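You operate a simulated robot arm through the tools that you are given. There is no shell and no other tool. Be economical: measure what you need, move in short steps, check, and stop when the job is done.

You are at the controls of a simulated robot arm. One attempt, no reset.

## Task
Pump the sump down and make it safe to clean.
Fine: lift the float rod by its red tip, watch the RUN lamp go off, then SUMP breaker off, panel door shut, sump lid open. Where these are worked on the way, their far stop is far enough and under half their travel is too little: panel door.
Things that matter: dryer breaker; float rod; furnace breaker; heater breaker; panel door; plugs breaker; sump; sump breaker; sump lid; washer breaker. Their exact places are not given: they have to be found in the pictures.

The check looks at the end state, three seconds after you hand in, the way a careful person would. Anything else that was tipped, shoved, dropped, spilled or broken makes it a failure. A push-on lid holds only when it is set on centred and level and pressed home; a screw cap is set on level and turned clockwise until tight.

## Robot
A 6-joint arm with a two-finger parallel gripper on a trunk, on a base that drives. Base frame: it is fixed to the floor where the robot stands at the start and does not move with it; the origin is under the middle of the robot, x ahead of it, y to its left, z up. Lengths are in mm, angles in rad, forces in N, time in s.
With the tool pointing down near the work surface it reaches from about 220 to 780 mm from the robot's upright axis, wherever it stands. Its first joint turns from -2.897 to 2.897 rad. Places, roughly: dryer breaker [-300, 700, 1500]; float rod [600, 0, 100]; furnace breaker [-300, 800, 1400]; heater breaker [-300, 700, 1400]; panel door [-300, 700, 1400]; plugs breaker [-300, 700, 1300]; sump [500, -100, 1000]; sump breaker [-300, 800, 1300]; sump lid [400, 0, 300]; washer breaker [-300, 800, 1500]. Payload 3.91 kg.
Tool frame: the origin (TCP) lies between the finger pads and is the grasp point; the fingertips stand 30 mm ahead of it; z points along the fingers, y is the line along which they close. The gripper opens to 110 mm. The fingers are 20 mm wide and 10 mm thick; the gripper's body (48 by 112 mm) begins 55 mm behind the TCP.
Orientation is that of the tool frame in the base frame, as a unit quaternion [w, x, y, z]. With the fingers straight down and closing along the base's y, the tool's x points along the base's -x, its y along +y and its z along -z.

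## Interface
- The arm moves only by the tool move_arm. Its argument "deltas" is a list of rows, each a list of 7 numbers: the shift along the tool's x, y, z in units of 25 mm (1.0 is 25 mm), then the turn, a rotation vector about the tool's x, y, z in units of 6 degrees (1.0 is 6 degrees), then the gripper command, from -1 (fully open) to 1 (shut), values between in proportion. In form: [[x, y, z, wx, wy, wz, jaw], ...]. A call has 1 to 20 rows; each row shifts and turns the commanded pose from where the row before left it, along the tool's axes as they then stand. A call with a number of a shift or a turn outside -1 to 1 is refused whole. Each row takes 0.2 s and may step no farther than 50 mm and 0.15 rad from the row before; otherwise, or with a gripper value out of range, the whole call is refused. Where a pose cannot be reached the arm comes as near as it can. A force on the tool above 70 N (or 10 N above the force at the start of the call, whichever is more), or a blocked arm, ends the call early, and 0.2 s more pass. The fingers move at their own pace (about 45 mm/s each) and stop on an object; they squeeze with about 23 N. The grip force told is the motor's: it shows also when the fingers shut on nothing. Time passes only in rows, and 0.2 s behind the last, so rows that do not move let the fingers close. It gives the time, the measured TCP pose, the force on the tool (base axes), the opening and the grip force at its end, in the units of the frame above (readings bear some noise), with the torque about the TCP (base axes, N m) and any sound that the robot's microphone picked up.
- Cameras (640 x 400 px; columns grow to the right, rows downward): "scene" is now at [-80.2, 212, 1337.2]; the picture's right is [1.00, 0.03, 0.00], its down [0.02, -0.72, -0.69] and it looks along [-0.02, 0.69, -0.72] (base axes); focal length 214 px, centre (320, 200). "wrist" rides on the gripper at [77, 7, -115] in the tool frame; the picture's right is [-0.09, 1.00, 0.00], its down [-0.80, -0.07, -0.59] and it looks along [-0.59, -0.05, 0.80] (tool axes); focal length 270 px, centre (320, 200).
- camera(camera): a new picture of that camera. It takes no simulated time.
- move_column(by): slides the trunk up (or, below 0, down) by that many mm; the arm and the scene camera ride with it, the base frame stays. It gives what a move gives, with no picture.
- steer(legs): drives the robot by 1 to 6 legs, each [ahead, turn to the left] in mm and rad, along the robot's own axes; the way and the turn of a leg run together, so that a leg with both is an arc; at most 1500 mm and 3.142 rad a leg. The arm and the cameras ride along, it lands a little off, and it stops where it bumps. It gives what a move gives.
- aim_head(pan, tilt): turns the head with the scene camera to pan (to the left, within 2.705 rad either way) and tilt (down, from -0.506 to 1.204), counted from straight ahead of the robot. It gives what a move gives.
- locate(camera, pixels): for up to 12 pixels [column, row] of the newest picture of that camera ("zoom" is the newest enlarged one), the place [x, y, z] in the base frame of the surface seen there, good to about 2 mm. It takes no simulated time.
- close_up(camera, box): a new picture of the part [left, top, right, bottom] of that camera's present view, enlarged. It takes no simulated time.
- close_job(): hands the job in; it is judged then, once.

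Work in short steps. Measure before you move; look again where a grasp or a placing could have gone wrong, and mend it. You have 80 turns and 52 pictures in all, those below and enlarged ones among them. Open the gripper and draw the arm clear of the work before you hand the job in, unless the task says otherwise; then end with one line.

The tools are called after "Call:" as name(argument=value, ...) on one line, values as JSON. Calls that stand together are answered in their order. move_arm: Moves the arm, as the interface text tells. Its arguments: {"type":"object","properties":{"deltas":{"type":"array"}},"required":["deltas"]} The other tools are called the same way: move_column (by) slides the trunk up or down; steer (legs) drives the base; aim_head (pan, tilt) turns the head that bears the scene camera; camera (camera) takes a picture; locate (camera, pixels) gives the place of the surface under pixels of a picture; close_up (camera, box) takes an enlarged picture of a part of a camera's view; close_job () hands the job in.

At the start:

```text
time_s: 0.0
ee_pos: [-18.4, 331.6, 1000.5]
orientation: [0.0, -0.001, 1.0, 0.0]
force: [-0.6, -0.1, -0.8]
moment: [0.03, 0.03, -0.01]
opening: 109.8
finger_force: 0.1
trunk travel left (down, up): [-300.0, 310.0]
robot x, y, heading: [-2.1, -20.6, 0.002]
head pan, tilt: [1.6, 0.806]
```

scene: 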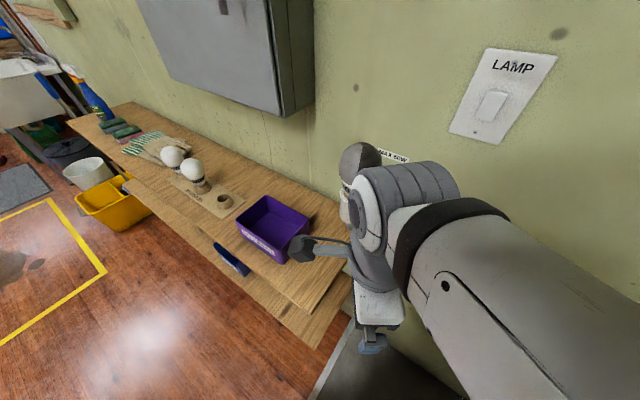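
wrist: 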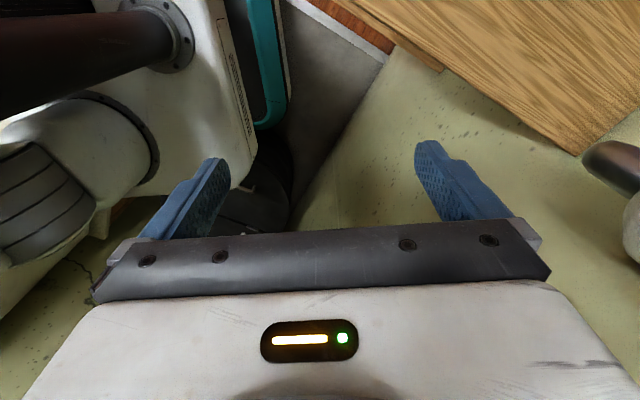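

The scene view shows a grey panel box on the left wall (about 230,50). I look level at the panel, then ahead at the sump.

Call:
aim_head(pan=1.9, tilt=0.1)

Call:
camera(camera="scene")

Call:
aim_head(pan=0.0, tilt=0.8)

Call:
camera(camera="scene")

```text
time_s: 1.1
ee_pos: [-18.4, 331.0, 1000.0]
orientation: [0.0, -0.001, 1.0, 0.0]
force: [-0.6, -0.7, 0.2]
moment: [-0.02, 0.03, -0.04]
opening: 110.2
finger_force: 0.0
trunk travel left (down, up): [-300.0, 310.0]
robot x, y, heading: [-2.3, -18.2, -0.0]
head pan, tilt: [1.901, 0.099]
```

```text
49 pictures are left
```

scene: 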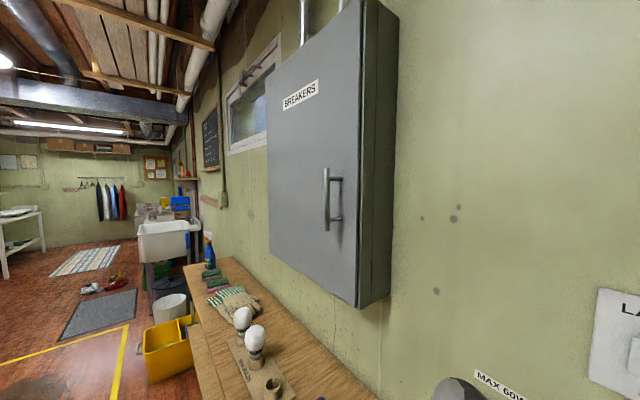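

```text
time_s: 2.9
ee_pos: [-19.3, 331.0, 999.6]
orientation: [0.0, -0.001, 1.0, 0.0]
force: [0.4, 0.5, 0.3]
moment: [0.0, 0.0, -0.02]
opening: 109.8
finger_force: 0.1
trunk travel left (down, up): [-300.0, 310.0]
robot x, y, heading: [2.2, -18.6, -0.001]
head pan, tilt: [0.0, 0.799]
```

```text
48 pictures are left
```

scene: 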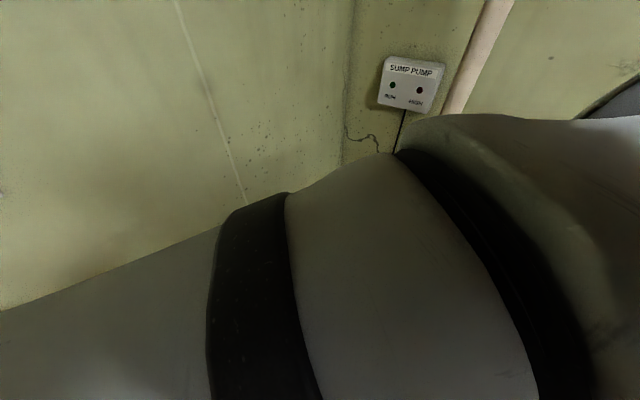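

The arm hides the sump floor; the SUMP PUMP box at (412,83) shows RUN and HIGH lamps, both apparently dark. I zoom in on it and look from other pans.

Call:
close_up(camera="scene", box=[360, 40, 460, 120])

Call:
locate(camera="scene", pixels=[[392, 85], [419, 90], [200, 60], [400, 130], [480, 30], [370, 220], [480, 180], [620, 90]])

Call:
aim_head(pan=-0.6, tilt=1.1)

Call:
camera(camera="scene")

```text
5.00 times, centred on (410, 80) of scene
```

zoom: 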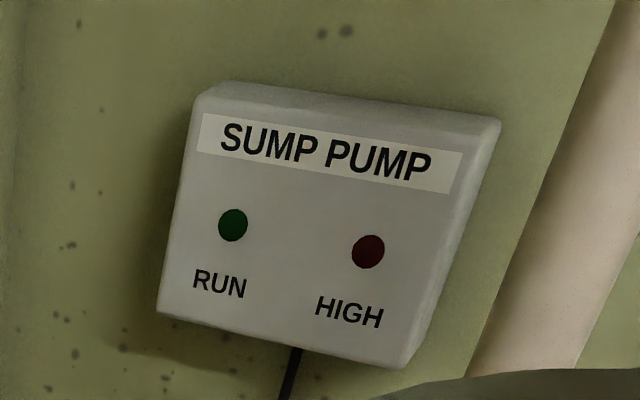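

```text
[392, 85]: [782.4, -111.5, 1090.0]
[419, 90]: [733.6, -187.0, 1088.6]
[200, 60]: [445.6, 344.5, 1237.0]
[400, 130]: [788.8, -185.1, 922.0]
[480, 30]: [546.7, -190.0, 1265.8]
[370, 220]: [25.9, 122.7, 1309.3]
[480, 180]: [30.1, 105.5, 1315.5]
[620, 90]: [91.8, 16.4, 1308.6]
```

```text
time_s: 3.9
ee_pos: [-18.4, 330.5, 999.5]
orientation: [0.0, -0.002, 1.0, 0.0]
force: [-0.2, -0.2, -0.3]
moment: [-0.04, 0.0, -0.02]
opening: 109.7
finger_force: 0.1
trunk travel left (down, up): [-300.0, 310.0]
robot x, y, heading: [-0.1, -20.0, -0.001]
head pan, tilt: [-0.6, 1.1]
```

```text
46 pictures are left
```

scene: 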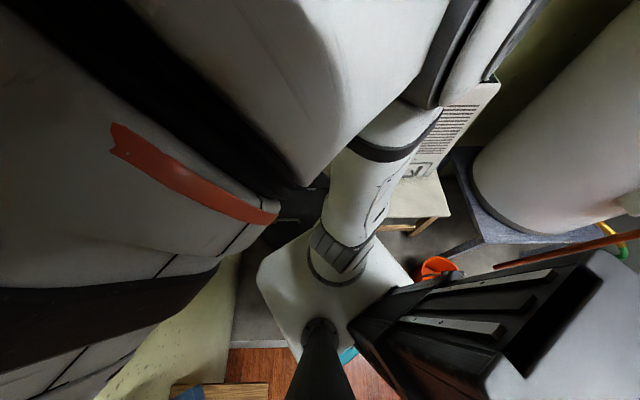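

The robot's own arm and body block that view. I look past them at other pan angles, to see the floor ahead and the panel.

Call:
aim_head(pan=0.6, tilt=1.0)

Call:
camera(camera="scene")

Call:
aim_head(pan=2.1, tilt=0.2)

Call:
camera(camera="scene")

```text
time_s: 5.3
ee_pos: [-18.7, 330.4, 999.9]
orientation: [-0.001, -0.002, 1.0, 0.0]
force: [0.5, 0.0, 0.2]
moment: [-0.01, 0.0, 0.01]
opening: 109.9
finger_force: 0.1
trunk travel left (down, up): [-300.0, 310.0]
robot x, y, heading: [3.6, -18.7, 0.002]
head pan, tilt: [0.6, 1.0]
```

```text
45 pictures are left
```

scene: 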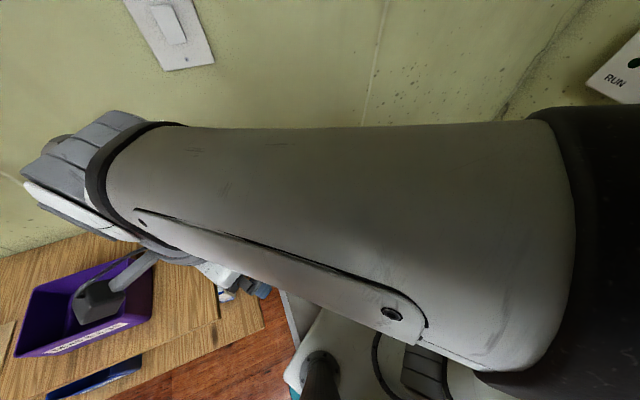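

```text
time_s: 6.9
ee_pos: [-19.5, 330.5, 1000.9]
orientation: [0.0, -0.002, 1.0, -0.001]
force: [0.0, -0.3, 0.7]
moment: [0.02, 0.03, -0.01]
opening: 110.2
finger_force: 0.1
trunk travel left (down, up): [-300.0, 310.0]
robot x, y, heading: [-2.9, -22.5, -0.005]
head pan, tilt: [2.1, 0.201]
```

```text
44 pictures are left
```

scene: 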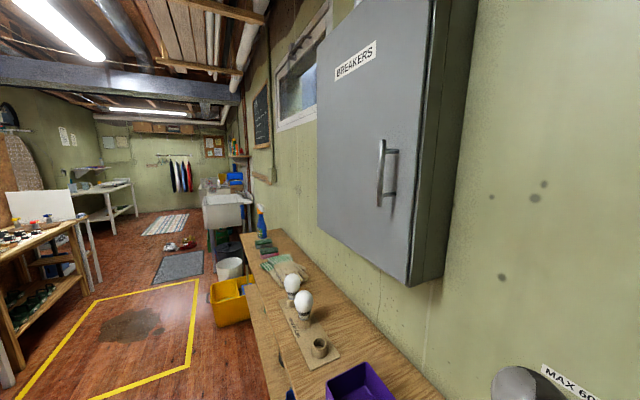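

The panel is shut, its bar handle is at (388,172), hinge apparently on the left edge. I measure it and the wall.

Call:
locate(camera="scene", pixels=[[383, 145], [380, 172], [379, 203], [393, 151], [393, 194], [408, 282], [318, 232], [317, 60], [440, 240], [440, 280], [500, 100], [360, 240]])

Call:
close_up(camera="scene", box=[310, 100, 470, 300])

```text
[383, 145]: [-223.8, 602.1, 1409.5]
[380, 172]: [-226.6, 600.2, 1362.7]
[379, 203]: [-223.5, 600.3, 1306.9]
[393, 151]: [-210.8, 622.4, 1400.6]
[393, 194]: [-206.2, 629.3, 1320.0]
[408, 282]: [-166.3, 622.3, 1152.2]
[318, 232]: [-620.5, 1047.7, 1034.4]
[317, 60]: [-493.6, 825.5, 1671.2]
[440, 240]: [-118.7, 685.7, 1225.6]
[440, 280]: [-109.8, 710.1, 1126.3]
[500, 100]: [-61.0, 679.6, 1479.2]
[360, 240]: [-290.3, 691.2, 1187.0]
```

```text
2.00 times, centred on (390, 200) of scene
```

zoom: 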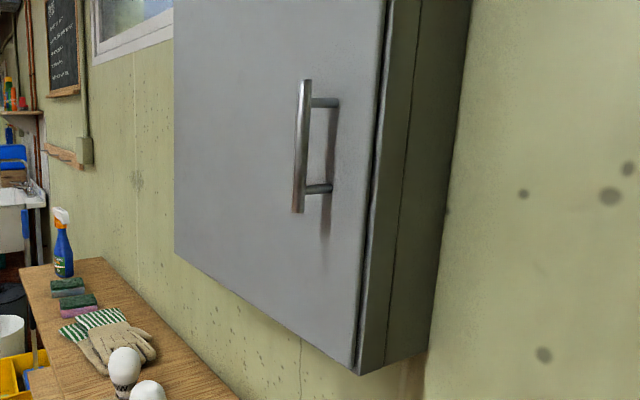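

Walls form a corner: the left wall is the line 0.553x+0.833y=533, and the sump box sits on the perpendicular wall. I swing the tool, orientation kept, round to the front so the wrist camera looks ahead over the sump.

Call:
move_arm(deltas=[[-1, -0.3, 0, 0, 0, 0, -1], [-1, -0.3, 0, 0, 0, 0, -1], [-1, -0.3, 0, 0, 0, 0, -1], [-1, -0.3, 0, 0, 0, 0, -1], [-1, -0.3, 0, 0, 0, 0, -1], [-1, -0.3, 0, 0, 0, 0, -1], [-1, -0.3, 0, 0, 0, 0, -1], [-1, -0.3, 0, 0, 0, 0, -1], [-1, -0.3, 0, 0, 0, 0, -1], [-1, -0.3, 0, 0, 0, 0, -1], [-0.4, -0.92, 0, 0, 0, 0, -1], [-0.4, -0.92, 0, 0, 0, 0, -1], [-0.4, -0.92, 0, 0, 0, 0, -1], [-0.4, -0.92, 0, 0, 0, 0, -1], [-0.4, -0.92, 0, 0, 0, 0, -1], [-0.4, -0.92, 0, 0, 0, 0, -1]])

Call:
camera(camera="wrist")

```text
time_s: 10.3
ee_pos: [291.4, 118.7, 1000.8]
orientation: [0.0, -0.002, 1.0, -0.001]
force: [-0.4, -0.8, -1.0]
moment: [0.01, -0.01, -0.03]
opening: 110.2
finger_force: 0.1
trunk travel left (down, up): [-300.0, 310.0]
robot x, y, heading: [-0.9, -17.2, 0.002]
head pan, tilt: [2.1, 0.201]
```

```text
42 pictures are left
```

wrist: 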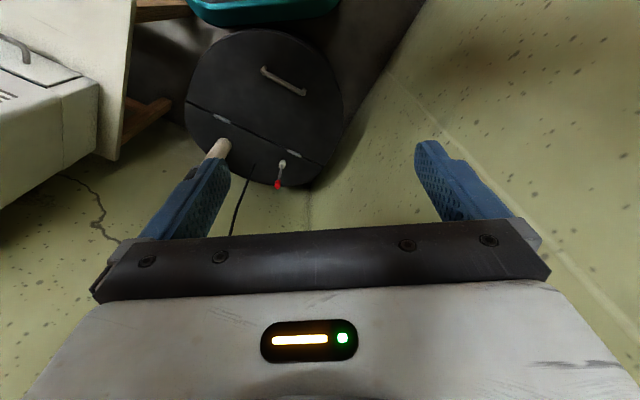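

The round sump lid with handle (283,80), hinges (222,118)/(298,155) and red float tip (277,184) is visible. I enlarge and measure.

Call:
close_up(camera="wrist", box=[170, 20, 370, 200])

Call:
locate(camera="wrist", pixels=[[265, 71], [283, 80], [303, 92], [277, 184], [282, 164], [222, 118], [298, 155], [230, 60], [186, 110], [340, 100], [300, 187], [130, 220]])

```text
2.22 times, centred on (270, 110) of wrist
```

zoom: 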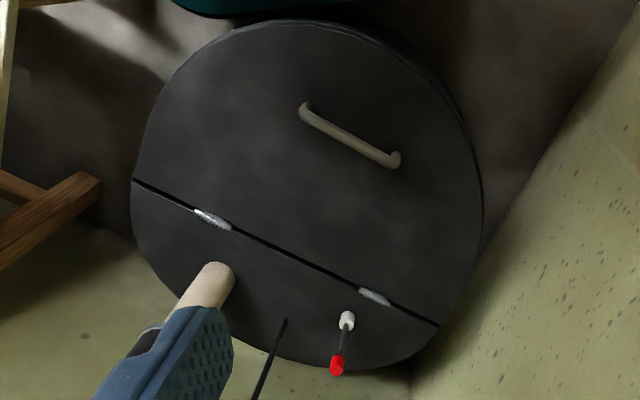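

```text
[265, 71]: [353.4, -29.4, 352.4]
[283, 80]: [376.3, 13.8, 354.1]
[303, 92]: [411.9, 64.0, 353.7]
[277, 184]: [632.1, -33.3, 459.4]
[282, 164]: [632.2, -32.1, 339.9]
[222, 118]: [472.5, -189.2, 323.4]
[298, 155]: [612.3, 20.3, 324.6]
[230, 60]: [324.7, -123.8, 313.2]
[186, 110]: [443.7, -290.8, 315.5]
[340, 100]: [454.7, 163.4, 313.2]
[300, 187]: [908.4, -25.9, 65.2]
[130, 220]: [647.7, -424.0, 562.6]
```

Red tip at (632,-33,459), bushing right below, lid top z≈313, handle bar (353,-29)–(412,64) z≈354. I lower the trunk and move above the tip.

Call:
move_column(by=-300)

Call:
move_arm(deltas=[[-0.97, -0.435, 0, 0, 0, 0, -1], [-0.97, -0.435, 0, 0, 0, 0, -1], [-0.97, -0.435, 0, 0, 0, 0, -1], [-0.97, -0.435, 0, 0, 0, 0, -1], [-0.97, -0.435, 0, 0, 0, 0, -1], [-0.97, -0.435, 0, 0, 0, 0, -1], [-0.97, -0.435, 0, 0, 0, 0, -1], [-0.97, -0.435, 0, 0, 0, 0, -1], [-0.97, -0.435, 0, 0, 0, 0, -1], [-0.97, -0.435, 0, 0, 0, 0, -1], [-0.97, -0.435, 0, 0, 0, 0, -1], [-0.97, -0.435, 0, 0, 0, 0, -1]])

Call:
camera(camera="wrist")

```text
time_s: 13.3
ee_pos: [291.3, 117.1, 700.1]
orientation: [0.001, -0.001, 1.0, 0.0]
force: [0.2, -0.4, 0.1]
moment: [-0.01, -0.01, 0.0]
opening: 109.9
finger_force: 0.0
trunk travel left (down, up): [0.0, 610.0]
robot x, y, heading: [-2.0, -19.8, -0.003]
head pan, tilt: [2.1, 0.201]
```

```text
time_s: 15.9
ee_pos: [581.9, -11.5, 699.9]
orientation: [0.0, -0.002, 1.0, 0.0]
force: [-0.6, 0.7, -0.2]
moment: [-0.02, -0.04, 0.03]
opening: 110.2
finger_force: 0.0
trunk travel left (down, up): [0.0, 610.0]
robot x, y, heading: [-4.3, -19.2, -0.002]
head pan, tilt: [2.1, 0.201]
```

```text
40 pictures are left
```

wrist: 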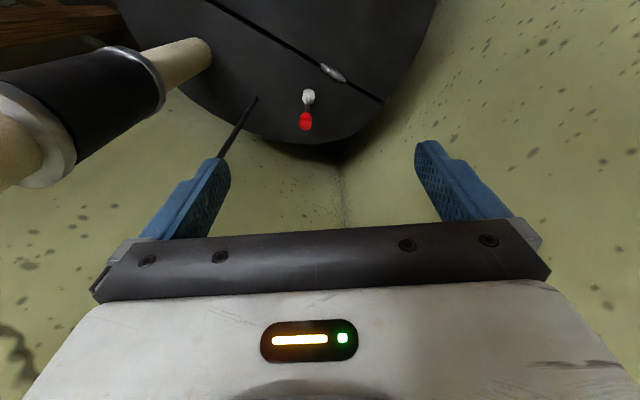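

The red tip is at (305,121); the pipe with its fitting at (100,80) and the cable (235,130) are on the left. I measure them.

Call:
locate(camera="wrist", pixels=[[305, 116], [305, 124], [308, 97], [190, 55], [90, 85], [150, 70], [20, 130], [255, 100], [222, 155]])

Call:
aim_head(pan=0.0, tilt=0.5)

Call:
camera(camera="scene")

```text
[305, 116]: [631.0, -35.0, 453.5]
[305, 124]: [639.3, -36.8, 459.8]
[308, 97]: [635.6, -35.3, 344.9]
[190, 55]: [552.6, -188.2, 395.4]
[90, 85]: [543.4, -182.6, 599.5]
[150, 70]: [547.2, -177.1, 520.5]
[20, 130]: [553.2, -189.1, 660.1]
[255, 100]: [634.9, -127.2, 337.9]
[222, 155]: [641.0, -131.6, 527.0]
```

```text
time_s: 17.9
ee_pos: [582.7, -10.3, 700.1]
orientation: [0.0, -0.002, 1.0, 0.001]
force: [-0.1, 0.9, -0.3]
moment: [0.02, 0.03, 0.03]
opening: 110.1
finger_force: 0.0
trunk travel left (down, up): [0.0, 610.0]
robot x, y, heading: [-4.7, -21.4, -0.001]
head pan, tilt: [0.0, 0.499]
```

```text
39 pictures are left
```

scene: 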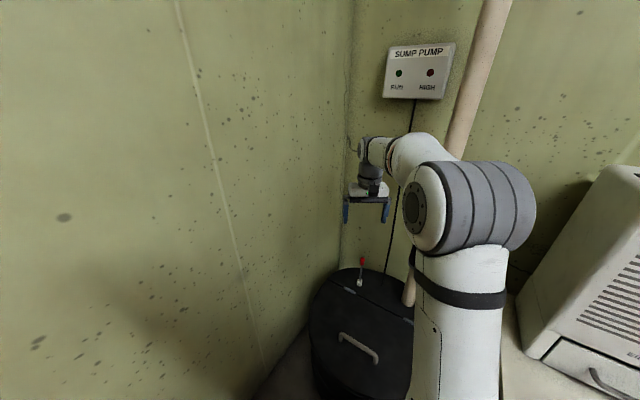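

Clear view of lamp box and the arm. I move over the tip with jaws half shut and descend to z≈452 around it.

Call:
move_arm(deltas=[[-0.71, -0.33, 0, 0, 0, 0, 0], [-0.71, -0.33, 0, 0, 0, 0, 0], [-0.71, -0.33, 0, 0, 0, 0, 0], [0, 0, 1, 0, 0, 0, 0], [0, 0, 1, 0, 0, 0, 0], [0, 0, 1, 0, 0, 0, 0], [0, 0, 1, 0, 0, 0, 0], [0, 0, 1, 0, 0, 0, 0], [0, 0, 1, 0, 0, 0, 0], [0, 0, 1, 0, 0, 0, 0]])

Call:
camera(camera="wrist")

Call:
locate(camera="wrist", pixels=[[320, 160], [320, 150], [320, 170]])

```text
time_s: 20.1
ee_pos: [637.2, -34.9, 525.2]
orientation: [-0.001, -0.001, 1.0, 0.0]
force: [-0.7, 0.7, -0.7]
moment: [-0.03, -0.08, 0.0]
opening: 54.8
finger_force: 0.0
trunk travel left (down, up): [0.0, 610.0]
robot x, y, heading: [-1.6, -21.9, 0.004]
head pan, tilt: [0.0, 0.499]
```

```text
38 pictures are left
```

wrist: 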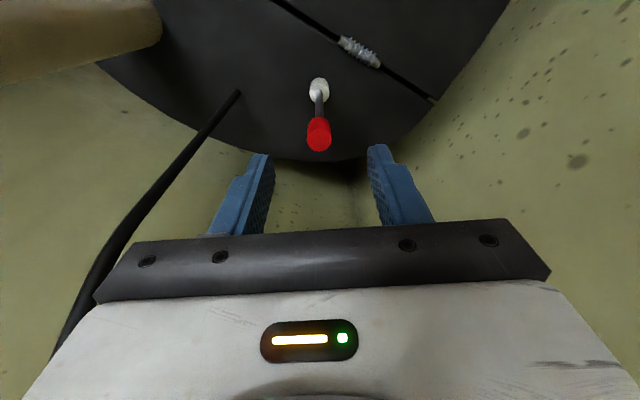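

```text
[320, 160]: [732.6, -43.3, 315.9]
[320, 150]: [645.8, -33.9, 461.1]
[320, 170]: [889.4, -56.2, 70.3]
```

The tip (319,133) is centred between the fingers. I descend 72 mm and close.

Call:
move_arm(deltas=[[0, 0, 1, 0, 0, 0, 0], [0, 0, 1, 0, 0, 0, 0], [0, 0, 0.85, 0, 0, 0, 0], [0, 0, 0, 0, 0, 0, 1], [0, 0, 0, 0, 0, 0, 1], [0, 0, 0, 0, 0, 0, 1], [0, 0, 0, 0, 0, 0, 1], [0, 0, 0, 0, 0, 0, 1]])

Call:
camera(camera="wrist")

```text
time_s: 21.9
ee_pos: [636.1, -35.9, 452.0]
orientation: [0.0, -0.002, 1.0, 0.001]
force: [-0.7, -3.4, 0.0]
moment: [0.39, 0.0, 0.03]
opening: 17.0
finger_force: 44.7
trunk travel left (down, up): [0.0, 610.0]
robot x, y, heading: [-2.0, -17.7, 0.0]
head pan, tilt: [0.0, 0.499]
```

```text
37 pictures are left
```

wrist: 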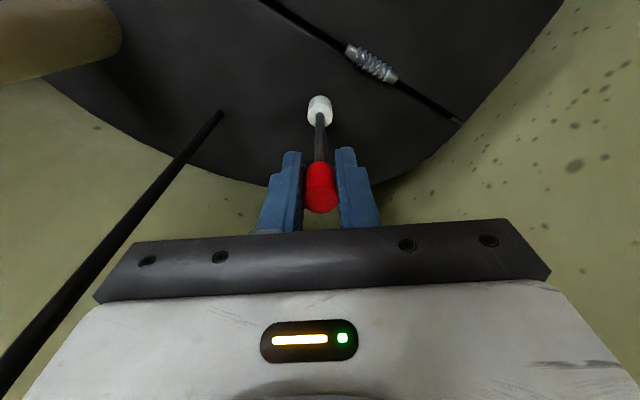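

Gripped (17 mm). I lift in small steps and watch the lamp and force.

Call:
move_arm(deltas=[[0, 0, -0.4, 0, 0, 0, 1], [0, 0, -0.4, 0, 0, 0, 1], [0, 0, -0.4, 0, 0, 0, 1], [0, 0, -0.4, 0, 0, 0, 1]])

Call:
close_up(camera="scene", box=[330, 30, 470, 310])

```text
time_s: 22.9
ee_pos: [636.1, -35.4, 493.4]
orientation: [0.0, -0.002, 1.0, -0.001]
force: [3.1, -2.5, -1.7]
moment: [-0.29, 0.13, -0.06]
opening: 17.2
finger_force: 45.1
trunk travel left (down, up): [0.0, 610.0]
robot x, y, heading: [1.1, -17.1, -0.002]
head pan, tilt: [0.0, 0.499]
```

```text
1.43 times, centred on (400, 170) of scene
```

zoom: 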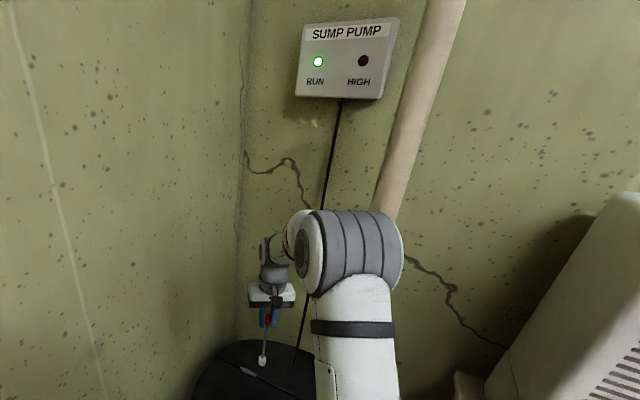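

RUN is lit. I hold the rod up and wait for it to go off.

Call:
move_arm(deltas=[[0, 0, 0, 0, 0, 0, 1], [0, 0, 0, 0, 0, 0, 1], [0, 0, 0, 0, 0, 0, 1], [0, 0, 0, 0, 0, 0, 1], [0, 0, 0, 0, 0, 0, 1], [0, 0, 0, 0, 0, 0, 1], [0, 0, 0, 0, 0, 0, 1], [0, 0, 0, 0, 0, 0, 1], [0, 0, 0, 0, 0, 0, 1], [0, 0, 0, 0, 0, 0, 1], [0, 0, 0, 0, 0, 0, 1], [0, 0, 0, 0, 0, 0, 1], [0, 0, 0, 0, 0, 0, 1], [0, 0, 0, 0, 0, 0, 1], [0, 0, 0, 0, 0, 0, 1], [0, 0, 0, 0, 0, 0, 1], [0, 0, 0, 0, 0, 0, 1], [0, 0, 0, 0, 0, 0, 1], [0, 0, 0, 0, 0, 0, 1], [0, 0, 0, 0, 0, 0, 1]])

Call:
close_up(camera="scene", box=[330, 30, 470, 310])

```text
time_s: 27.1
ee_pos: [635.3, -35.7, 493.0]
orientation: [0.0, -0.002, 1.0, 0.0]
force: [9.7, -4.7, -1.8]
moment: [-0.38, -0.07, 0.01]
opening: 17.1
finger_force: 44.9
trunk travel left (down, up): [0.0, 610.0]
robot x, y, heading: [-2.2, -18.9, 0.004]
head pan, tilt: [0.0, 0.499]
```

```text
1.43 times, centred on (400, 170) of scene
```

zoom: 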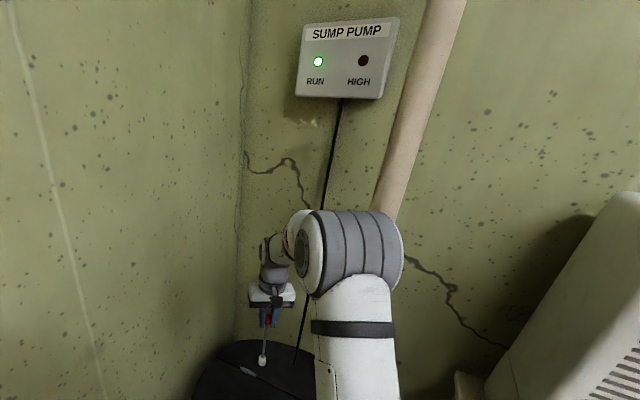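

Still running. I keep holding.

Call:
move_arm(deltas=[[0, 0, 0, 0, 0, 0, 1], [0, 0, 0, 0, 0, 0, 1], [0, 0, 0, 0, 0, 0, 1], [0, 0, 0, 0, 0, 0, 1], [0, 0, 0, 0, 0, 0, 1], [0, 0, 0, 0, 0, 0, 1], [0, 0, 0, 0, 0, 0, 1], [0, 0, 0, 0, 0, 0, 1], [0, 0, 0, 0, 0, 0, 1], [0, 0, 0, 0, 0, 0, 1], [0, 0, 0, 0, 0, 0, 1], [0, 0, 0, 0, 0, 0, 1], [0, 0, 0, 0, 0, 0, 1], [0, 0, 0, 0, 0, 0, 1], [0, 0, 0, 0, 0, 0, 1], [0, 0, 0, 0, 0, 0, 1], [0, 0, 0, 0, 0, 0, 1], [0, 0, 0, 0, 0, 0, 1], [0, 0, 0, 0, 0, 0, 1], [0, 0, 0, 0, 0, 0, 1]])

Call:
move_arm(deltas=[[0, 0, 0, 0, 0, 0, 1], [0, 0, 0, 0, 0, 0, 1], [0, 0, 0, 0, 0, 0, 1], [0, 0, 0, 0, 0, 0, 1], [0, 0, 0, 0, 0, 0, 1], [0, 0, 0, 0, 0, 0, 1], [0, 0, 0, 0, 0, 0, 1], [0, 0, 0, 0, 0, 0, 1], [0, 0, 0, 0, 0, 0, 1], [0, 0, 0, 0, 0, 0, 1], [0, 0, 0, 0, 0, 0, 1], [0, 0, 0, 0, 0, 0, 1], [0, 0, 0, 0, 0, 0, 1], [0, 0, 0, 0, 0, 0, 1], [0, 0, 0, 0, 0, 0, 1], [0, 0, 0, 0, 0, 0, 1], [0, 0, 0, 0, 0, 0, 1], [0, 0, 0, 0, 0, 0, 1], [0, 0, 0, 0, 0, 0, 1], [0, 0, 0, 0, 0, 0, 1]])

Call:
close_up(camera="scene", box=[330, 30, 470, 310])

```text
time_s: 31.3
ee_pos: [637.2, -35.9, 494.0]
orientation: [0.0, -0.002, 1.0, 0.0]
force: [7.1, -5.6, -1.1]
moment: [-0.43, -0.07, 0.06]
opening: 16.8
finger_force: 45.4
trunk travel left (down, up): [0.0, 610.0]
robot x, y, heading: [-1.3, -21.6, -0.001]
head pan, tilt: [0.0, 0.499]
```

```text
time_s: 35.5
ee_pos: [635.7, -36.2, 493.5]
orientation: [0.001, -0.002, 1.0, 0.0]
force: [4.6, -4.9, -2.6]
moment: [-0.41, -0.05, 0.04]
opening: 16.9
finger_force: 44.5
trunk travel left (down, up): [0.0, 610.0]
robot x, y, heading: [-1.6, -20.2, 0.001]
head pan, tilt: [0.0, 0.499]
```

```text
1.43 times, centred on (400, 170) of scene
```

zoom: 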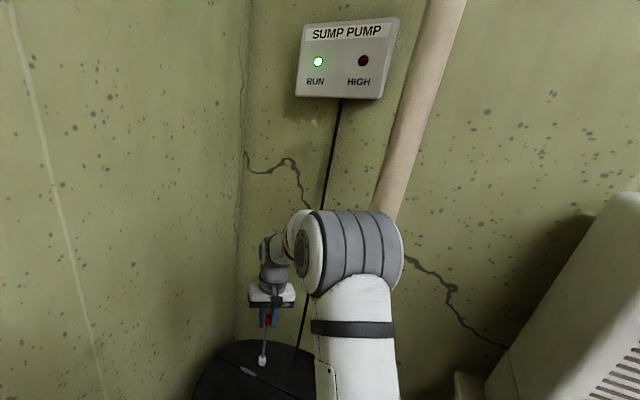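

RUN is still lit after 13 s; I hold longer.

Call:
move_arm(deltas=[[0, 0, 0, 0, 0, 0, 1], [0, 0, 0, 0, 0, 0, 1], [0, 0, 0, 0, 0, 0, 1], [0, 0, 0, 0, 0, 0, 1], [0, 0, 0, 0, 0, 0, 1], [0, 0, 0, 0, 0, 0, 1], [0, 0, 0, 0, 0, 0, 1], [0, 0, 0, 0, 0, 0, 1], [0, 0, 0, 0, 0, 0, 1], [0, 0, 0, 0, 0, 0, 1], [0, 0, 0, 0, 0, 0, 1], [0, 0, 0, 0, 0, 0, 1], [0, 0, 0, 0, 0, 0, 1], [0, 0, 0, 0, 0, 0, 1], [0, 0, 0, 0, 0, 0, 1], [0, 0, 0, 0, 0, 0, 1], [0, 0, 0, 0, 0, 0, 1], [0, 0, 0, 0, 0, 0, 1], [0, 0, 0, 0, 0, 0, 1], [0, 0, 0, 0, 0, 0, 1]])

Call:
move_arm(deltas=[[0, 0, 0, 0, 0, 0, 1], [0, 0, 0, 0, 0, 0, 1], [0, 0, 0, 0, 0, 0, 1], [0, 0, 0, 0, 0, 0, 1], [0, 0, 0, 0, 0, 0, 1], [0, 0, 0, 0, 0, 0, 1], [0, 0, 0, 0, 0, 0, 1], [0, 0, 0, 0, 0, 0, 1], [0, 0, 0, 0, 0, 0, 1], [0, 0, 0, 0, 0, 0, 1], [0, 0, 0, 0, 0, 0, 1], [0, 0, 0, 0, 0, 0, 1], [0, 0, 0, 0, 0, 0, 1], [0, 0, 0, 0, 0, 0, 1], [0, 0, 0, 0, 0, 0, 1], [0, 0, 0, 0, 0, 0, 1], [0, 0, 0, 0, 0, 0, 1], [0, 0, 0, 0, 0, 0, 1], [0, 0, 0, 0, 0, 0, 1], [0, 0, 0, 0, 0, 0, 1]])

Call:
move_arm(deltas=[[0, 0, 0, 0, 0, 0, 1], [0, 0, 0, 0, 0, 0, 1], [0, 0, 0, 0, 0, 0, 1], [0, 0, 0, 0, 0, 0, 1], [0, 0, 0, 0, 0, 0, 1], [0, 0, 0, 0, 0, 0, 1], [0, 0, 0, 0, 0, 0, 1], [0, 0, 0, 0, 0, 0, 1], [0, 0, 0, 0, 0, 0, 1], [0, 0, 0, 0, 0, 0, 1], [0, 0, 0, 0, 0, 0, 1], [0, 0, 0, 0, 0, 0, 1], [0, 0, 0, 0, 0, 0, 1], [0, 0, 0, 0, 0, 0, 1], [0, 0, 0, 0, 0, 0, 1], [0, 0, 0, 0, 0, 0, 1], [0, 0, 0, 0, 0, 0, 1], [0, 0, 0, 0, 0, 0, 1], [0, 0, 0, 0, 0, 0, 1], [0, 0, 0, 0, 0, 0, 1]])

Call:
close_up(camera="scene", box=[330, 30, 470, 310])

```text
time_s: 39.7
ee_pos: [635.3, -36.9, 492.7]
orientation: [-0.001, -0.001, 1.0, 0.0]
force: [1.7, -4.7, -2.5]
moment: [-0.42, -0.03, 0.06]
opening: 17.1
finger_force: 45.3
trunk travel left (down, up): [0.0, 610.0]
robot x, y, heading: [-4.0, -17.7, 0.005]
head pan, tilt: [0.0, 0.499]
```

```text
time_s: 43.9
ee_pos: [635.5, -36.3, 493.1]
orientation: [0.0, -0.002, 1.0, 0.0]
force: [1.2, -4.9, -3.4]
moment: [-0.43, -0.02, 0.05]
opening: 16.9
finger_force: 45.0
trunk travel left (down, up): [0.0, 610.0]
robot x, y, heading: [-3.5, -19.0, 0.007]
head pan, tilt: [0.0, 0.499]
```

```text
time_s: 48.1
ee_pos: [634.9, -35.8, 493.1]
orientation: [0.0, -0.001, 1.0, -0.001]
force: [0.4, -5.1, -2.3]
moment: [-0.45, 0.0, 0.05]
opening: 16.9
finger_force: 45.6
trunk travel left (down, up): [0.0, 610.0]
robot x, y, heading: [1.1, -20.3, -0.004]
head pan, tilt: [0.0, 0.499]
```

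```text
1.43 times, centred on (400, 170) of scene
```

zoom: 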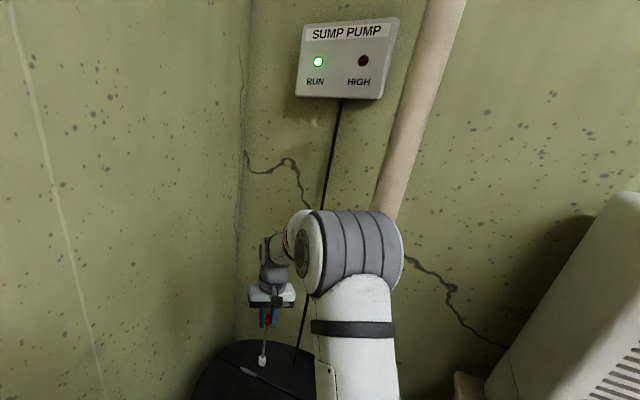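

25 s held and RUN is still lit; as a float switch would keep it on while held up, I lower the rod and see how the lamp reacts.

Call:
move_arm(deltas=[[0, 0, 0.4, 0, 0, 0, 1], [0, 0, 0.4, 0, 0, 0, 1], [0, 0, 0.4, 0, 0, 0, 1], [0, 0, 0.4, 0, 0, 0, 1]])

Call:
close_up(camera="scene", box=[330, 30, 470, 310])

```text
time_s: 49.1
ee_pos: [635.2, -37.0, 453.7]
orientation: [0.0, -0.002, 1.0, 0.0]
force: [2.8, 2.3, -2.0]
moment: [-0.35, -0.25, 0.07]
opening: 17.2
finger_force: 45.2
trunk travel left (down, up): [0.0, 610.0]
robot x, y, heading: [2.3, -16.7, -0.002]
head pan, tilt: [0.0, 0.499]
```

```text
1.43 times, centred on (400, 170) of scene
```

zoom: 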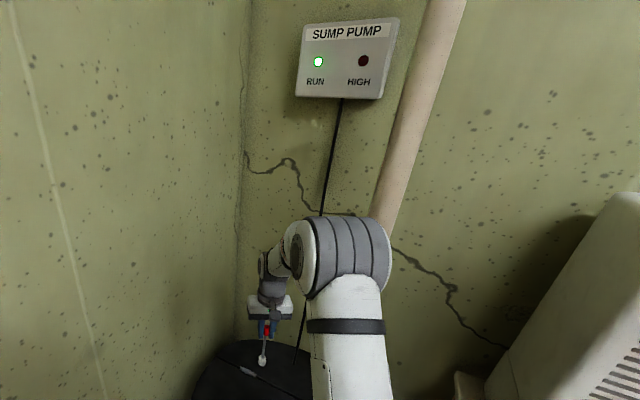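

RUN stays on with the rod back down: it is latched. I release, rise clear, and look again.

Call:
move_arm(deltas=[[0, 0, 0, 0, 0, 0, 0], [0, 0, 0, 0, 0, 0, 0], [0, 0, 0, 0, 0, 0, 0], [0, 0, -1, 0, 0, 0, 0], [0, 0, -1, 0, 0, 0, 0], [0, 0, -1, 0, 0, 0, 0], [0, 0, -1, 0, 0, 0, 0], [0, 0, -1, 0, 0, 0, 0], [0, 0, -1, 0, 0, 0, 0], [0, 0, 0, 0, 0, 0, 0], [0, 0, 0, 0, 0, 0, 0], [0, 0, 0, 0, 0, 0, 0], [0, 0, 0, 0, 0, 0, 0], [0, 0, 0, 0, 0, 0, 0], [0, 0, 0, 0, 0, 0, 0], [0, 0, 0, 0, 0, 0, 0], [0, 0, 0, 0, 0, 0, 0], [0, 0, 0, 0, 0, 0, 0], [0, 0, 0, 0, 0, 0, 0]])

Call:
close_up(camera="scene", box=[330, 30, 470, 310])

```text
time_s: 53.1
ee_pos: [636.3, -35.0, 603.0]
orientation: [0.0, -0.002, 1.0, 0.0]
force: [-0.1, 0.3, -0.5]
moment: [-0.01, -0.02, -0.01]
opening: 54.8
finger_force: 0.1
trunk travel left (down, up): [0.0, 610.0]
robot x, y, heading: [-3.4, -21.6, 0.003]
head pan, tilt: [0.0, 0.499]
```

```text
1.43 times, centred on (400, 170) of scene
```

zoom: 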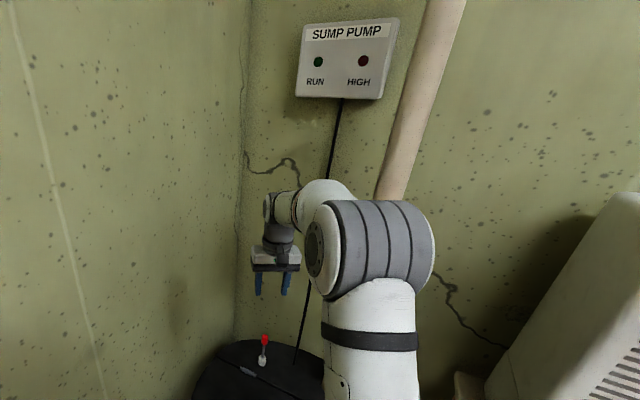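

RUN is off; the rod dropped by itself, so the sump is pumped down. I retract the arm and look round behind for driving room toward the panel.

Call:
move_arm(deltas=[[0.5, 0, -0.8, 0, 0, 0, 0], [1, 0, -0.6, 0, 0, 0, 0], [1, 0, -0.6, 0, 0, 0, 0], [1, 0, 0, 0, 0, 0, 0], [1, 0, 0, 0, 0, 0, 0], [1, 0, 0, 0, 0, 0, 0], [1, 0, 0, 0, 0, 0, 0], [1, 0, 0, 0, 0, 0, 0], [1, 0, 0, 0, 0, 0, 0], [1, 0, 0, 0, 0, 0, 0]])

Call:
move_column(by=450)

Call:
aim_head(pan=2.6, tilt=0.7)

Call:
camera(camera="scene")

Call:
locate(camera="scene", pixels=[[320, 380], [200, 380], [120, 300], [400, 250], [320, 300], [250, 250]])

Call:
aim_head(pan=1.6, tilt=0.9)

Call:
camera(camera="scene")

```text
time_s: 55.3
ee_pos: [398.2, -36.4, 655.2]
orientation: [-0.001, -0.002, 1.0, 0.0]
force: [0.4, -0.3, -1.3]
moment: [0.02, 0.01, -0.05]
opening: 55.1
finger_force: 0.1
trunk travel left (down, up): [0.0, 610.0]
robot x, y, heading: [0.2, -19.9, -0.001]
head pan, tilt: [0.0, 0.499]
```

```text
refused: 450 is not a number from -400 to 400
```

```text
time_s: 57.7
ee_pos: [399.0, -36.6, 654.6]
orientation: [0.0, -0.002, 1.0, 0.0]
force: [0.5, -1.0, 0.7]
moment: [-0.01, 0.03, -0.02]
opening: 55.0
finger_force: 0.0
trunk travel left (down, up): [0.0, 610.0]
robot x, y, heading: [0.4, -17.5, -0.004]
head pan, tilt: [2.601, 0.7]
```

```text
30 pictures are left
```

scene: 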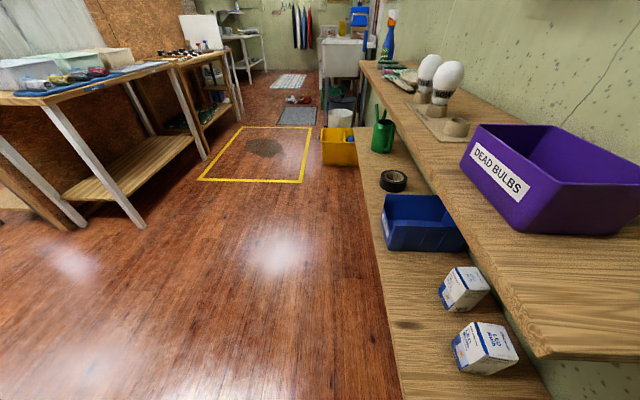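

```text
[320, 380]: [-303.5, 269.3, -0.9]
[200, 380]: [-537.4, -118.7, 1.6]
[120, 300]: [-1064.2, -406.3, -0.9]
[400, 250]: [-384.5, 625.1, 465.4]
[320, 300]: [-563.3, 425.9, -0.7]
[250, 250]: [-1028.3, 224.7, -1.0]
```

```text
time_s: 58.9
ee_pos: [399.7, -36.1, 655.5]
orientation: [0.0, -0.002, 1.0, 0.0]
force: [-0.6, 0.3, -0.6]
moment: [0.0, -0.02, -0.01]
opening: 54.9
finger_force: 0.0
trunk travel left (down, up): [0.0, 610.0]
robot x, y, heading: [0.2, -18.9, -0.001]
head pan, tilt: [1.6, 0.901]
```

```text
29 pictures are left
```

scene: 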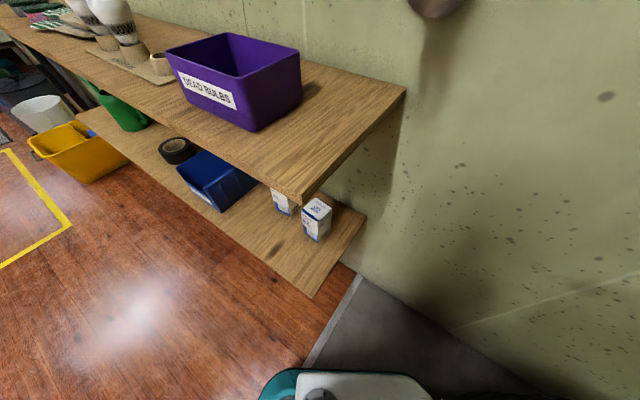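

The aisle behind is free. I measure the shelf fronts and the robot base outline.

Call:
locate(camera="scene", pixels=[[312, 296], [180, 200], [300, 200], [200, 140], [404, 90], [355, 275], [300, 370], [350, 375], [430, 8], [230, 30], [168, 55]])

Call:
move_column(by=400)

```text
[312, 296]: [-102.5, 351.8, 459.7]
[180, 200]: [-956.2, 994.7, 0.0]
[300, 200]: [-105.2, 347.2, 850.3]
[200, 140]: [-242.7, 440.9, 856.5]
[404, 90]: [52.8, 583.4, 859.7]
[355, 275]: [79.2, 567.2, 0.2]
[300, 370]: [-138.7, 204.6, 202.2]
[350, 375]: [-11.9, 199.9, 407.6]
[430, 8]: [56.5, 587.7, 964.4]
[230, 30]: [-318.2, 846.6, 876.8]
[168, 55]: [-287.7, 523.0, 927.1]
```

```text
time_s: 62.8
ee_pos: [398.8, -37.5, 1053.9]
orientation: [0.0, -0.002, 1.0, 0.0]
force: [0.1, 0.0, 0.8]
moment: [0.03, -0.01, 0.03]
opening: 54.9
finger_force: 0.0
trunk travel left (down, up): [-400.0, 210.0]
robot x, y, heading: [-3.3, -17.2, 0.001]
head pan, tilt: [1.6, 0.901]
```

Shelf front edge is at v≈232 (perpendicular to wall), robot base half-width ≈220. Before backing and turning I check the right side.

Call:
aim_head(pan=-1.7, tilt=0.9)

Call:
camera(camera="scene")

Call:
locate(camera="scene", pixels=[[100, 350], [200, 350], [320, 350], [450, 350], [150, 250], [320, 250], [500, 250]])

```text
time_s: 65.6
ee_pos: [398.7, -36.1, 1055.2]
orientation: [0.0, -0.003, 1.0, 0.0]
force: [-0.4, 0.1, 0.1]
moment: [0.0, 0.02, -0.02]
opening: 55.1
finger_force: 0.1
trunk travel left (down, up): [-400.0, 210.0]
robot x, y, heading: [-2.3, -16.3, 0.0]
head pan, tilt: [-1.7, 0.901]
```

```text
28 pictures are left
```

scene: 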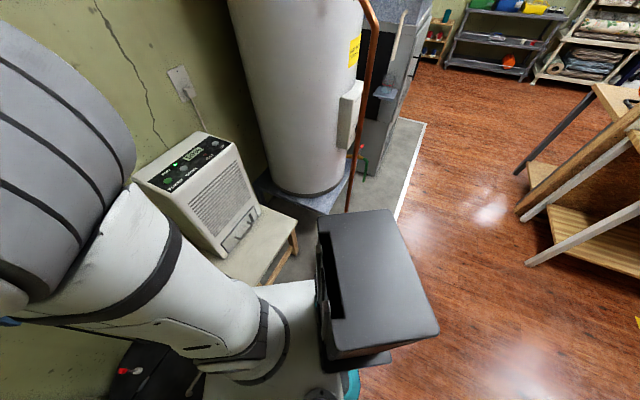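

```text
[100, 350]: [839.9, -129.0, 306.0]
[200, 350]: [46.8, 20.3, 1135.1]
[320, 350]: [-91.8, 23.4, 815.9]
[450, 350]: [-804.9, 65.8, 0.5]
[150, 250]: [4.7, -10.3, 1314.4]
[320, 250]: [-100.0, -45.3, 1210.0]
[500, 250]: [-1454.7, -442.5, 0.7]
```

Rear and right rear are free. I back up 350 mm, then turn right 0.586 to stand parallel to the panel wall, then back 350 more.

Call:
steer(legs=[[-350, 0], [0, -0.586], [-330, 0]])

Call:
aim_head(pan=1.6, tilt=0.05)

Call:
camera(camera="scene")

```text
time_s: 71.2
ee_pos: [-304.0, -70.6, 1054.2]
orientation: [-0.001, 0.285, 0.958, -0.001]
force: [-0.1, -0.5, -0.4]
moment: [-0.01, 0.0, -0.04]
opening: 55.2
finger_force: 0.2
trunk travel left (down, up): [-400.0, 210.0]
robot x, y, heading: [-630.3, 155.9, -0.583]
head pan, tilt: [-1.7, 0.901]
```

```text
time_s: 74.0
ee_pos: [-304.9, -71.1, 1054.6]
orientation: [0.001, 0.286, 0.958, 0.0]
force: [0.2, -0.4, 0.3]
moment: [-0.01, 0.01, 0.01]
opening: 54.9
finger_force: 0.1
trunk travel left (down, up): [-400.0, 210.0]
robot x, y, heading: [-633.6, 160.0, -0.584]
head pan, tilt: [1.6, 0.051]
```

```text
27 pictures are left
```

scene: 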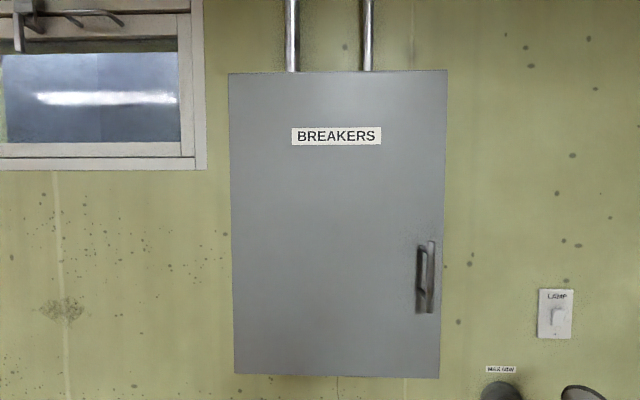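

The panel is face-on now. I measure corners and handle.

Call:
locate(camera="scene", pixels=[[232, 76], [444, 74], [237, 370], [436, 374], [431, 243], [430, 278], [429, 310], [420, 250], [420, 297], [340, 300], [226, 300], [450, 300]])

Call:
close_up(camera="scene", box=[380, 210, 480, 390])

```text
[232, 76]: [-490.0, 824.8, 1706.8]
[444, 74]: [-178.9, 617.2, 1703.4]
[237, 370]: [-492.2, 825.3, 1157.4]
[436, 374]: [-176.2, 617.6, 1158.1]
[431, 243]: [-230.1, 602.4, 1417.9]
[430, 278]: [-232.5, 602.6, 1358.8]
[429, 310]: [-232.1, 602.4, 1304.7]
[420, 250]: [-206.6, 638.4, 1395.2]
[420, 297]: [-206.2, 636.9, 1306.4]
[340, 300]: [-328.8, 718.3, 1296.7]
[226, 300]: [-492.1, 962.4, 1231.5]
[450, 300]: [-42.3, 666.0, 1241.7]
```

```text
2.22 times, centred on (430, 300) of scene
```

zoom: 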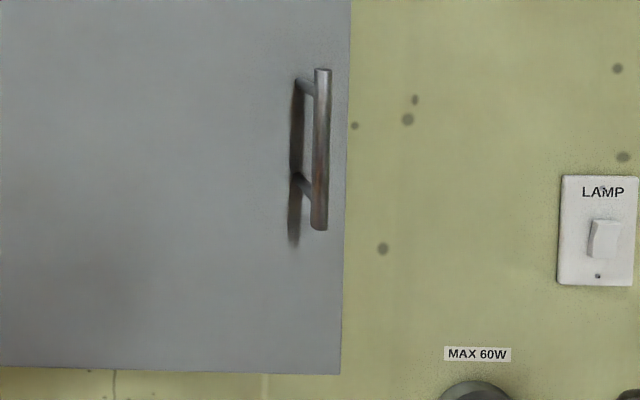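

Panel door: hinge side at (-490,825), free edge (-178,617), handle bar vertical at (-231,602), z 1300–1420. I raise the trunk and swing the arm left by ~80° with the tool turning along.

Call:
move_column(by=190)

Call:
move_arm(deltas=[[0, 1, 0, 0, 0, -0.6, 0], [0, 1, 0, 0, 0, -0.6, 0], [0, 1, 0, 0, 0, -0.6, 0], [0, 1, 0, 0, 0, -0.6, 0], [0, 1, 0, 0, 0, -0.6, 0], [0, 1, 0, 0, 0, -0.6, 0], [0, 1, 0, 0, 0, -0.6, 0], [0, 1, 0, 0, 0, -0.6, 0], [0, 1, 0, 0, 0, -0.6, 0], [0, 1, 0, 0, 0, -0.6, 0], [0, 1, 0, 0, 0, -0.6, 0], [0, 1, 0, 0, 0, -0.6, 0], [0, 1, 0, 0, 0, -0.6, 0], [0, 1, 0, 0, 0, -0.6, 0], [0, 1, 0, 0, 0, -0.6, 0], [0, 1, 0, 0, 0, -0.6, 0], [0, 1, 0, 0, 0, -0.6, 0], [0, 1, 0, 0, 0, -0.6, 0], [0, 1, 0, 0, 0, -0.6, 0], [0, 1, 0, 0, 0, -0.6, 0]])

```text
time_s: 76.1
ee_pos: [-303.7, -70.6, 1244.3]
orientation: [0.0, 0.285, 0.958, 0.0]
force: [-0.9, 0.6, 0.2]
moment: [-0.04, 0.0, -0.02]
opening: 54.8
finger_force: 0.0
trunk travel left (down, up): [-590.0, 20.0]
robot x, y, heading: [-632.0, 162.7, -0.58]
head pan, tilt: [1.6, 0.051]
```

```text
time_s: 80.3
ee_pos: [-313.2, 397.1, 1244.1]
orientation: [0.0, -0.334, 0.943, 0.0]
force: [0.7, 0.4, 0.6]
moment: [0.01, -0.01, -0.01]
opening: 55.1
finger_force: 0.1
trunk travel left (down, up): [-590.0, 20.0]
robot x, y, heading: [-630.2, 160.9, -0.58]
head pan, tilt: [1.6, 0.051]
```

TCP is at u≈-480, v≈158, tool yaw 17° right of the door normal. I finish the yaw, then pitch the hand up to horizontal while rising and extending a little.

Call:
move_arm(deltas=[[0, 0.6, 0, 0, 0, -0.97, 0], [0, 0.6, 0, 0, 0, -0.97, 0], [0, 0.6, 0, 0, 0, -0.97, 0], [-0.24, 0, -0.24, 0, -1, 0, 0], [-0.264, 0, -0.214, 0, -1, 0, 0], [-0.285, 0, -0.185, 0, -1, 0, 0], [-0.302, 0, -0.154, 0, -1, 0, 0], [-0.317, 0, -0.122, 0, -1, 0, 0], [-0.328, 0, -0.088, 0, -1, 0, 0], [-0.335, 0, -0.053, 0, -1, 0, 0], [-0.339, 0, -0.018, 0, -1, 0, 0], [-0.339, 0, 0.018, 0, -1, 0, 0], [-0.335, 0, 0.053, 0, -1, 0, 0], [-0.328, 0, 0.088, 0, -1, 0, 0], [-0.317, 0, 0.122, 0, -1, 0, 0], [-0.302, 0, 0.154, 0, -1, 0, 0], [-0.285, 0, 0.185, 0, -1, 0, 0], [-0.264, 0, 0.214, 0, -1, 0, 0]])

Call:
camera(camera="wrist")

```text
time_s: 84.1
ee_pos: [-296.8, 496.8, 1325.1]
orientation: [0.585, -0.355, 0.65, 0.331]
force: [-0.5, 0.0, -0.6]
moment: [0.01, -0.01, 0.03]
opening: 54.8
finger_force: 0.0
out of reach, approached as far as the arm can: row 14, 15, 18
trunk travel left (down, up): [-590.0, 20.0]
robot x, y, heading: [-630.1, 160.5, -0.583]
head pan, tilt: [1.6, 0.051]
```

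```text
25 pictures are left
```

wrist: 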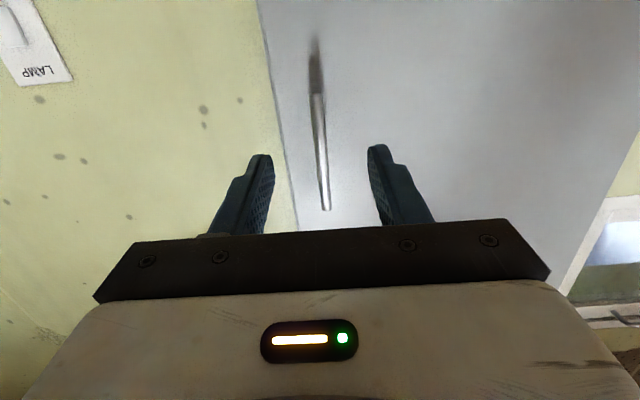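

The bar (322,150) lies between the fingers. I advance 123 mm, rise 33 mm, level the last 5°, and close on the bar.

Call:
move_arm(deltas=[[-0.2, 0.03, 0.98, 0, -0.2, 0, 0], [-0.22, 0.03, 0.98, 0, -0.2, 0, 0], [-0.24, 0.03, 0.98, 0, -0.2, 0, 0], [-0.26, 0.03, 0.98, 0, -0.2, 0, 0], [-0.26, 0.03, 0.98, 0, -0.1, 0, 0], [0, 0, 0, 0, 0, 0, 0]])

Call:
camera(camera="wrist")

```text
time_s: 85.5
ee_pos: [-214.0, 586.6, 1353.1]
orientation: [0.615, -0.339, 0.622, 0.347]
force: [-0.5, 0.9, 0.3]
moment: [0.0, -0.02, 0.02]
opening: 55.2
finger_force: 0.1
out of reach, approached as far as the arm can: row 1, 2, 3, 4, 5
trunk travel left (down, up): [-590.0, 20.0]
robot x, y, heading: [-628.8, 158.7, -0.577]
head pan, tilt: [1.6, 0.051]
```

```text
24 pictures are left
```

wrist: 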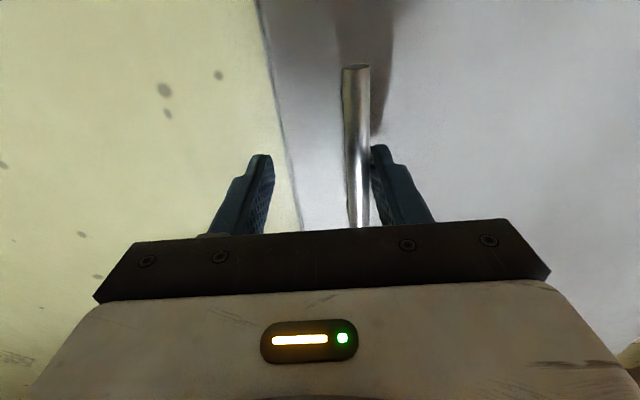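

Level now but 22 mm to the side: the bar sits near one finger. I shift along the tool's y to centre it.

Call:
move_arm(deltas=[[0, 0.45, 0, 0, 0, 0, 0], [0, 0.45, 0, 0, 0, 0, 0], [0, 0, 0, 0, 0, 0, 0]])

```text
time_s: 86.3
ee_pos: [-217.0, 586.0, 1358.7]
orientation: [0.614, -0.339, 0.622, 0.348]
force: [-0.5, -0.5, 0.2]
moment: [0.0, 0.0, 0.02]
opening: 55.0
finger_force: 0.0
out of reach, approached as far as the arm can: row 1, 2
trunk travel left (down, up): [-590.0, 20.0]
robot x, y, heading: [-630.4, 161.9, -0.577]
head pan, tilt: [1.6, 0.051]
```

The arm is at a joint limit here—the trunk is too high for a level hand. I back off 90 mm, lower the trunk 200 mm, and bring the hand back up.

Call:
move_arm(deltas=[[0, 0, -0.9, 0, 0, 0, 0], [0, 0, -0.9, 0, 0, 0, 0], [0, 0, -0.9, 0, 0, 0, 0], [0, 0, -0.9, 0, 0, 0, 0], [0, 0, 0, 0, 0, 0, 0]])

Call:
move_column(by=-220)

Call:
move_arm(deltas=[[-1, 0, 0, 0, 0, 0, 0], [-1, 0, 0, 0, 0, 0, 0], [-1, 0, 0, 0, 0, 0, 0], [-1, 0, 0, 0, 0, 0, 0], [-1, 0, 0, 0, 0, 0, 0], [-1, 0, 0, 0, 0, 0, 0], [-1, 0, 0, 0, 0, 0, 0], [-1, 0, 0, 0, 0, 0, 0], [-0.5, 0, 0, 0, 0, 0, 0], [0, 0, 0, 0, 0, 0, 0]])

```text
time_s: 87.5
ee_pos: [-265.8, 508.2, 1358.5]
orientation: [0.616, -0.336, 0.623, 0.345]
force: [-0.6, 0.2, 0.1]
moment: [0.03, 0.01, -0.03]
opening: 54.9
finger_force: 0.1
trunk travel left (down, up): [-590.0, 20.0]
robot x, y, heading: [-631.9, 159.0, -0.58]
head pan, tilt: [1.6, 0.051]
```

```text
time_s: 89.8
ee_pos: [-265.0, 508.5, 1138.6]
orientation: [0.616, -0.336, 0.623, 0.346]
force: [-0.1, 1.0, 1.3]
moment: [-0.01, -0.04, 0.0]
opening: 54.9
finger_force: 0.1
trunk travel left (down, up): [-370.0, 240.0]
robot x, y, heading: [-630.0, 158.3, -0.579]
head pan, tilt: [1.6, 0.051]
```

```text
time_s: 92.0
ee_pos: [-261.8, 505.7, 1353.0]
orientation: [0.616, -0.337, 0.622, 0.346]
force: [0.2, -0.1, 0.9]
moment: [0.01, 0.02, 0.01]
opening: 54.9
finger_force: 0.0
trunk travel left (down, up): [-370.0, 240.0]
robot x, y, heading: [-634.1, 161.4, -0.585]
head pan, tilt: [1.6, 0.051]
```

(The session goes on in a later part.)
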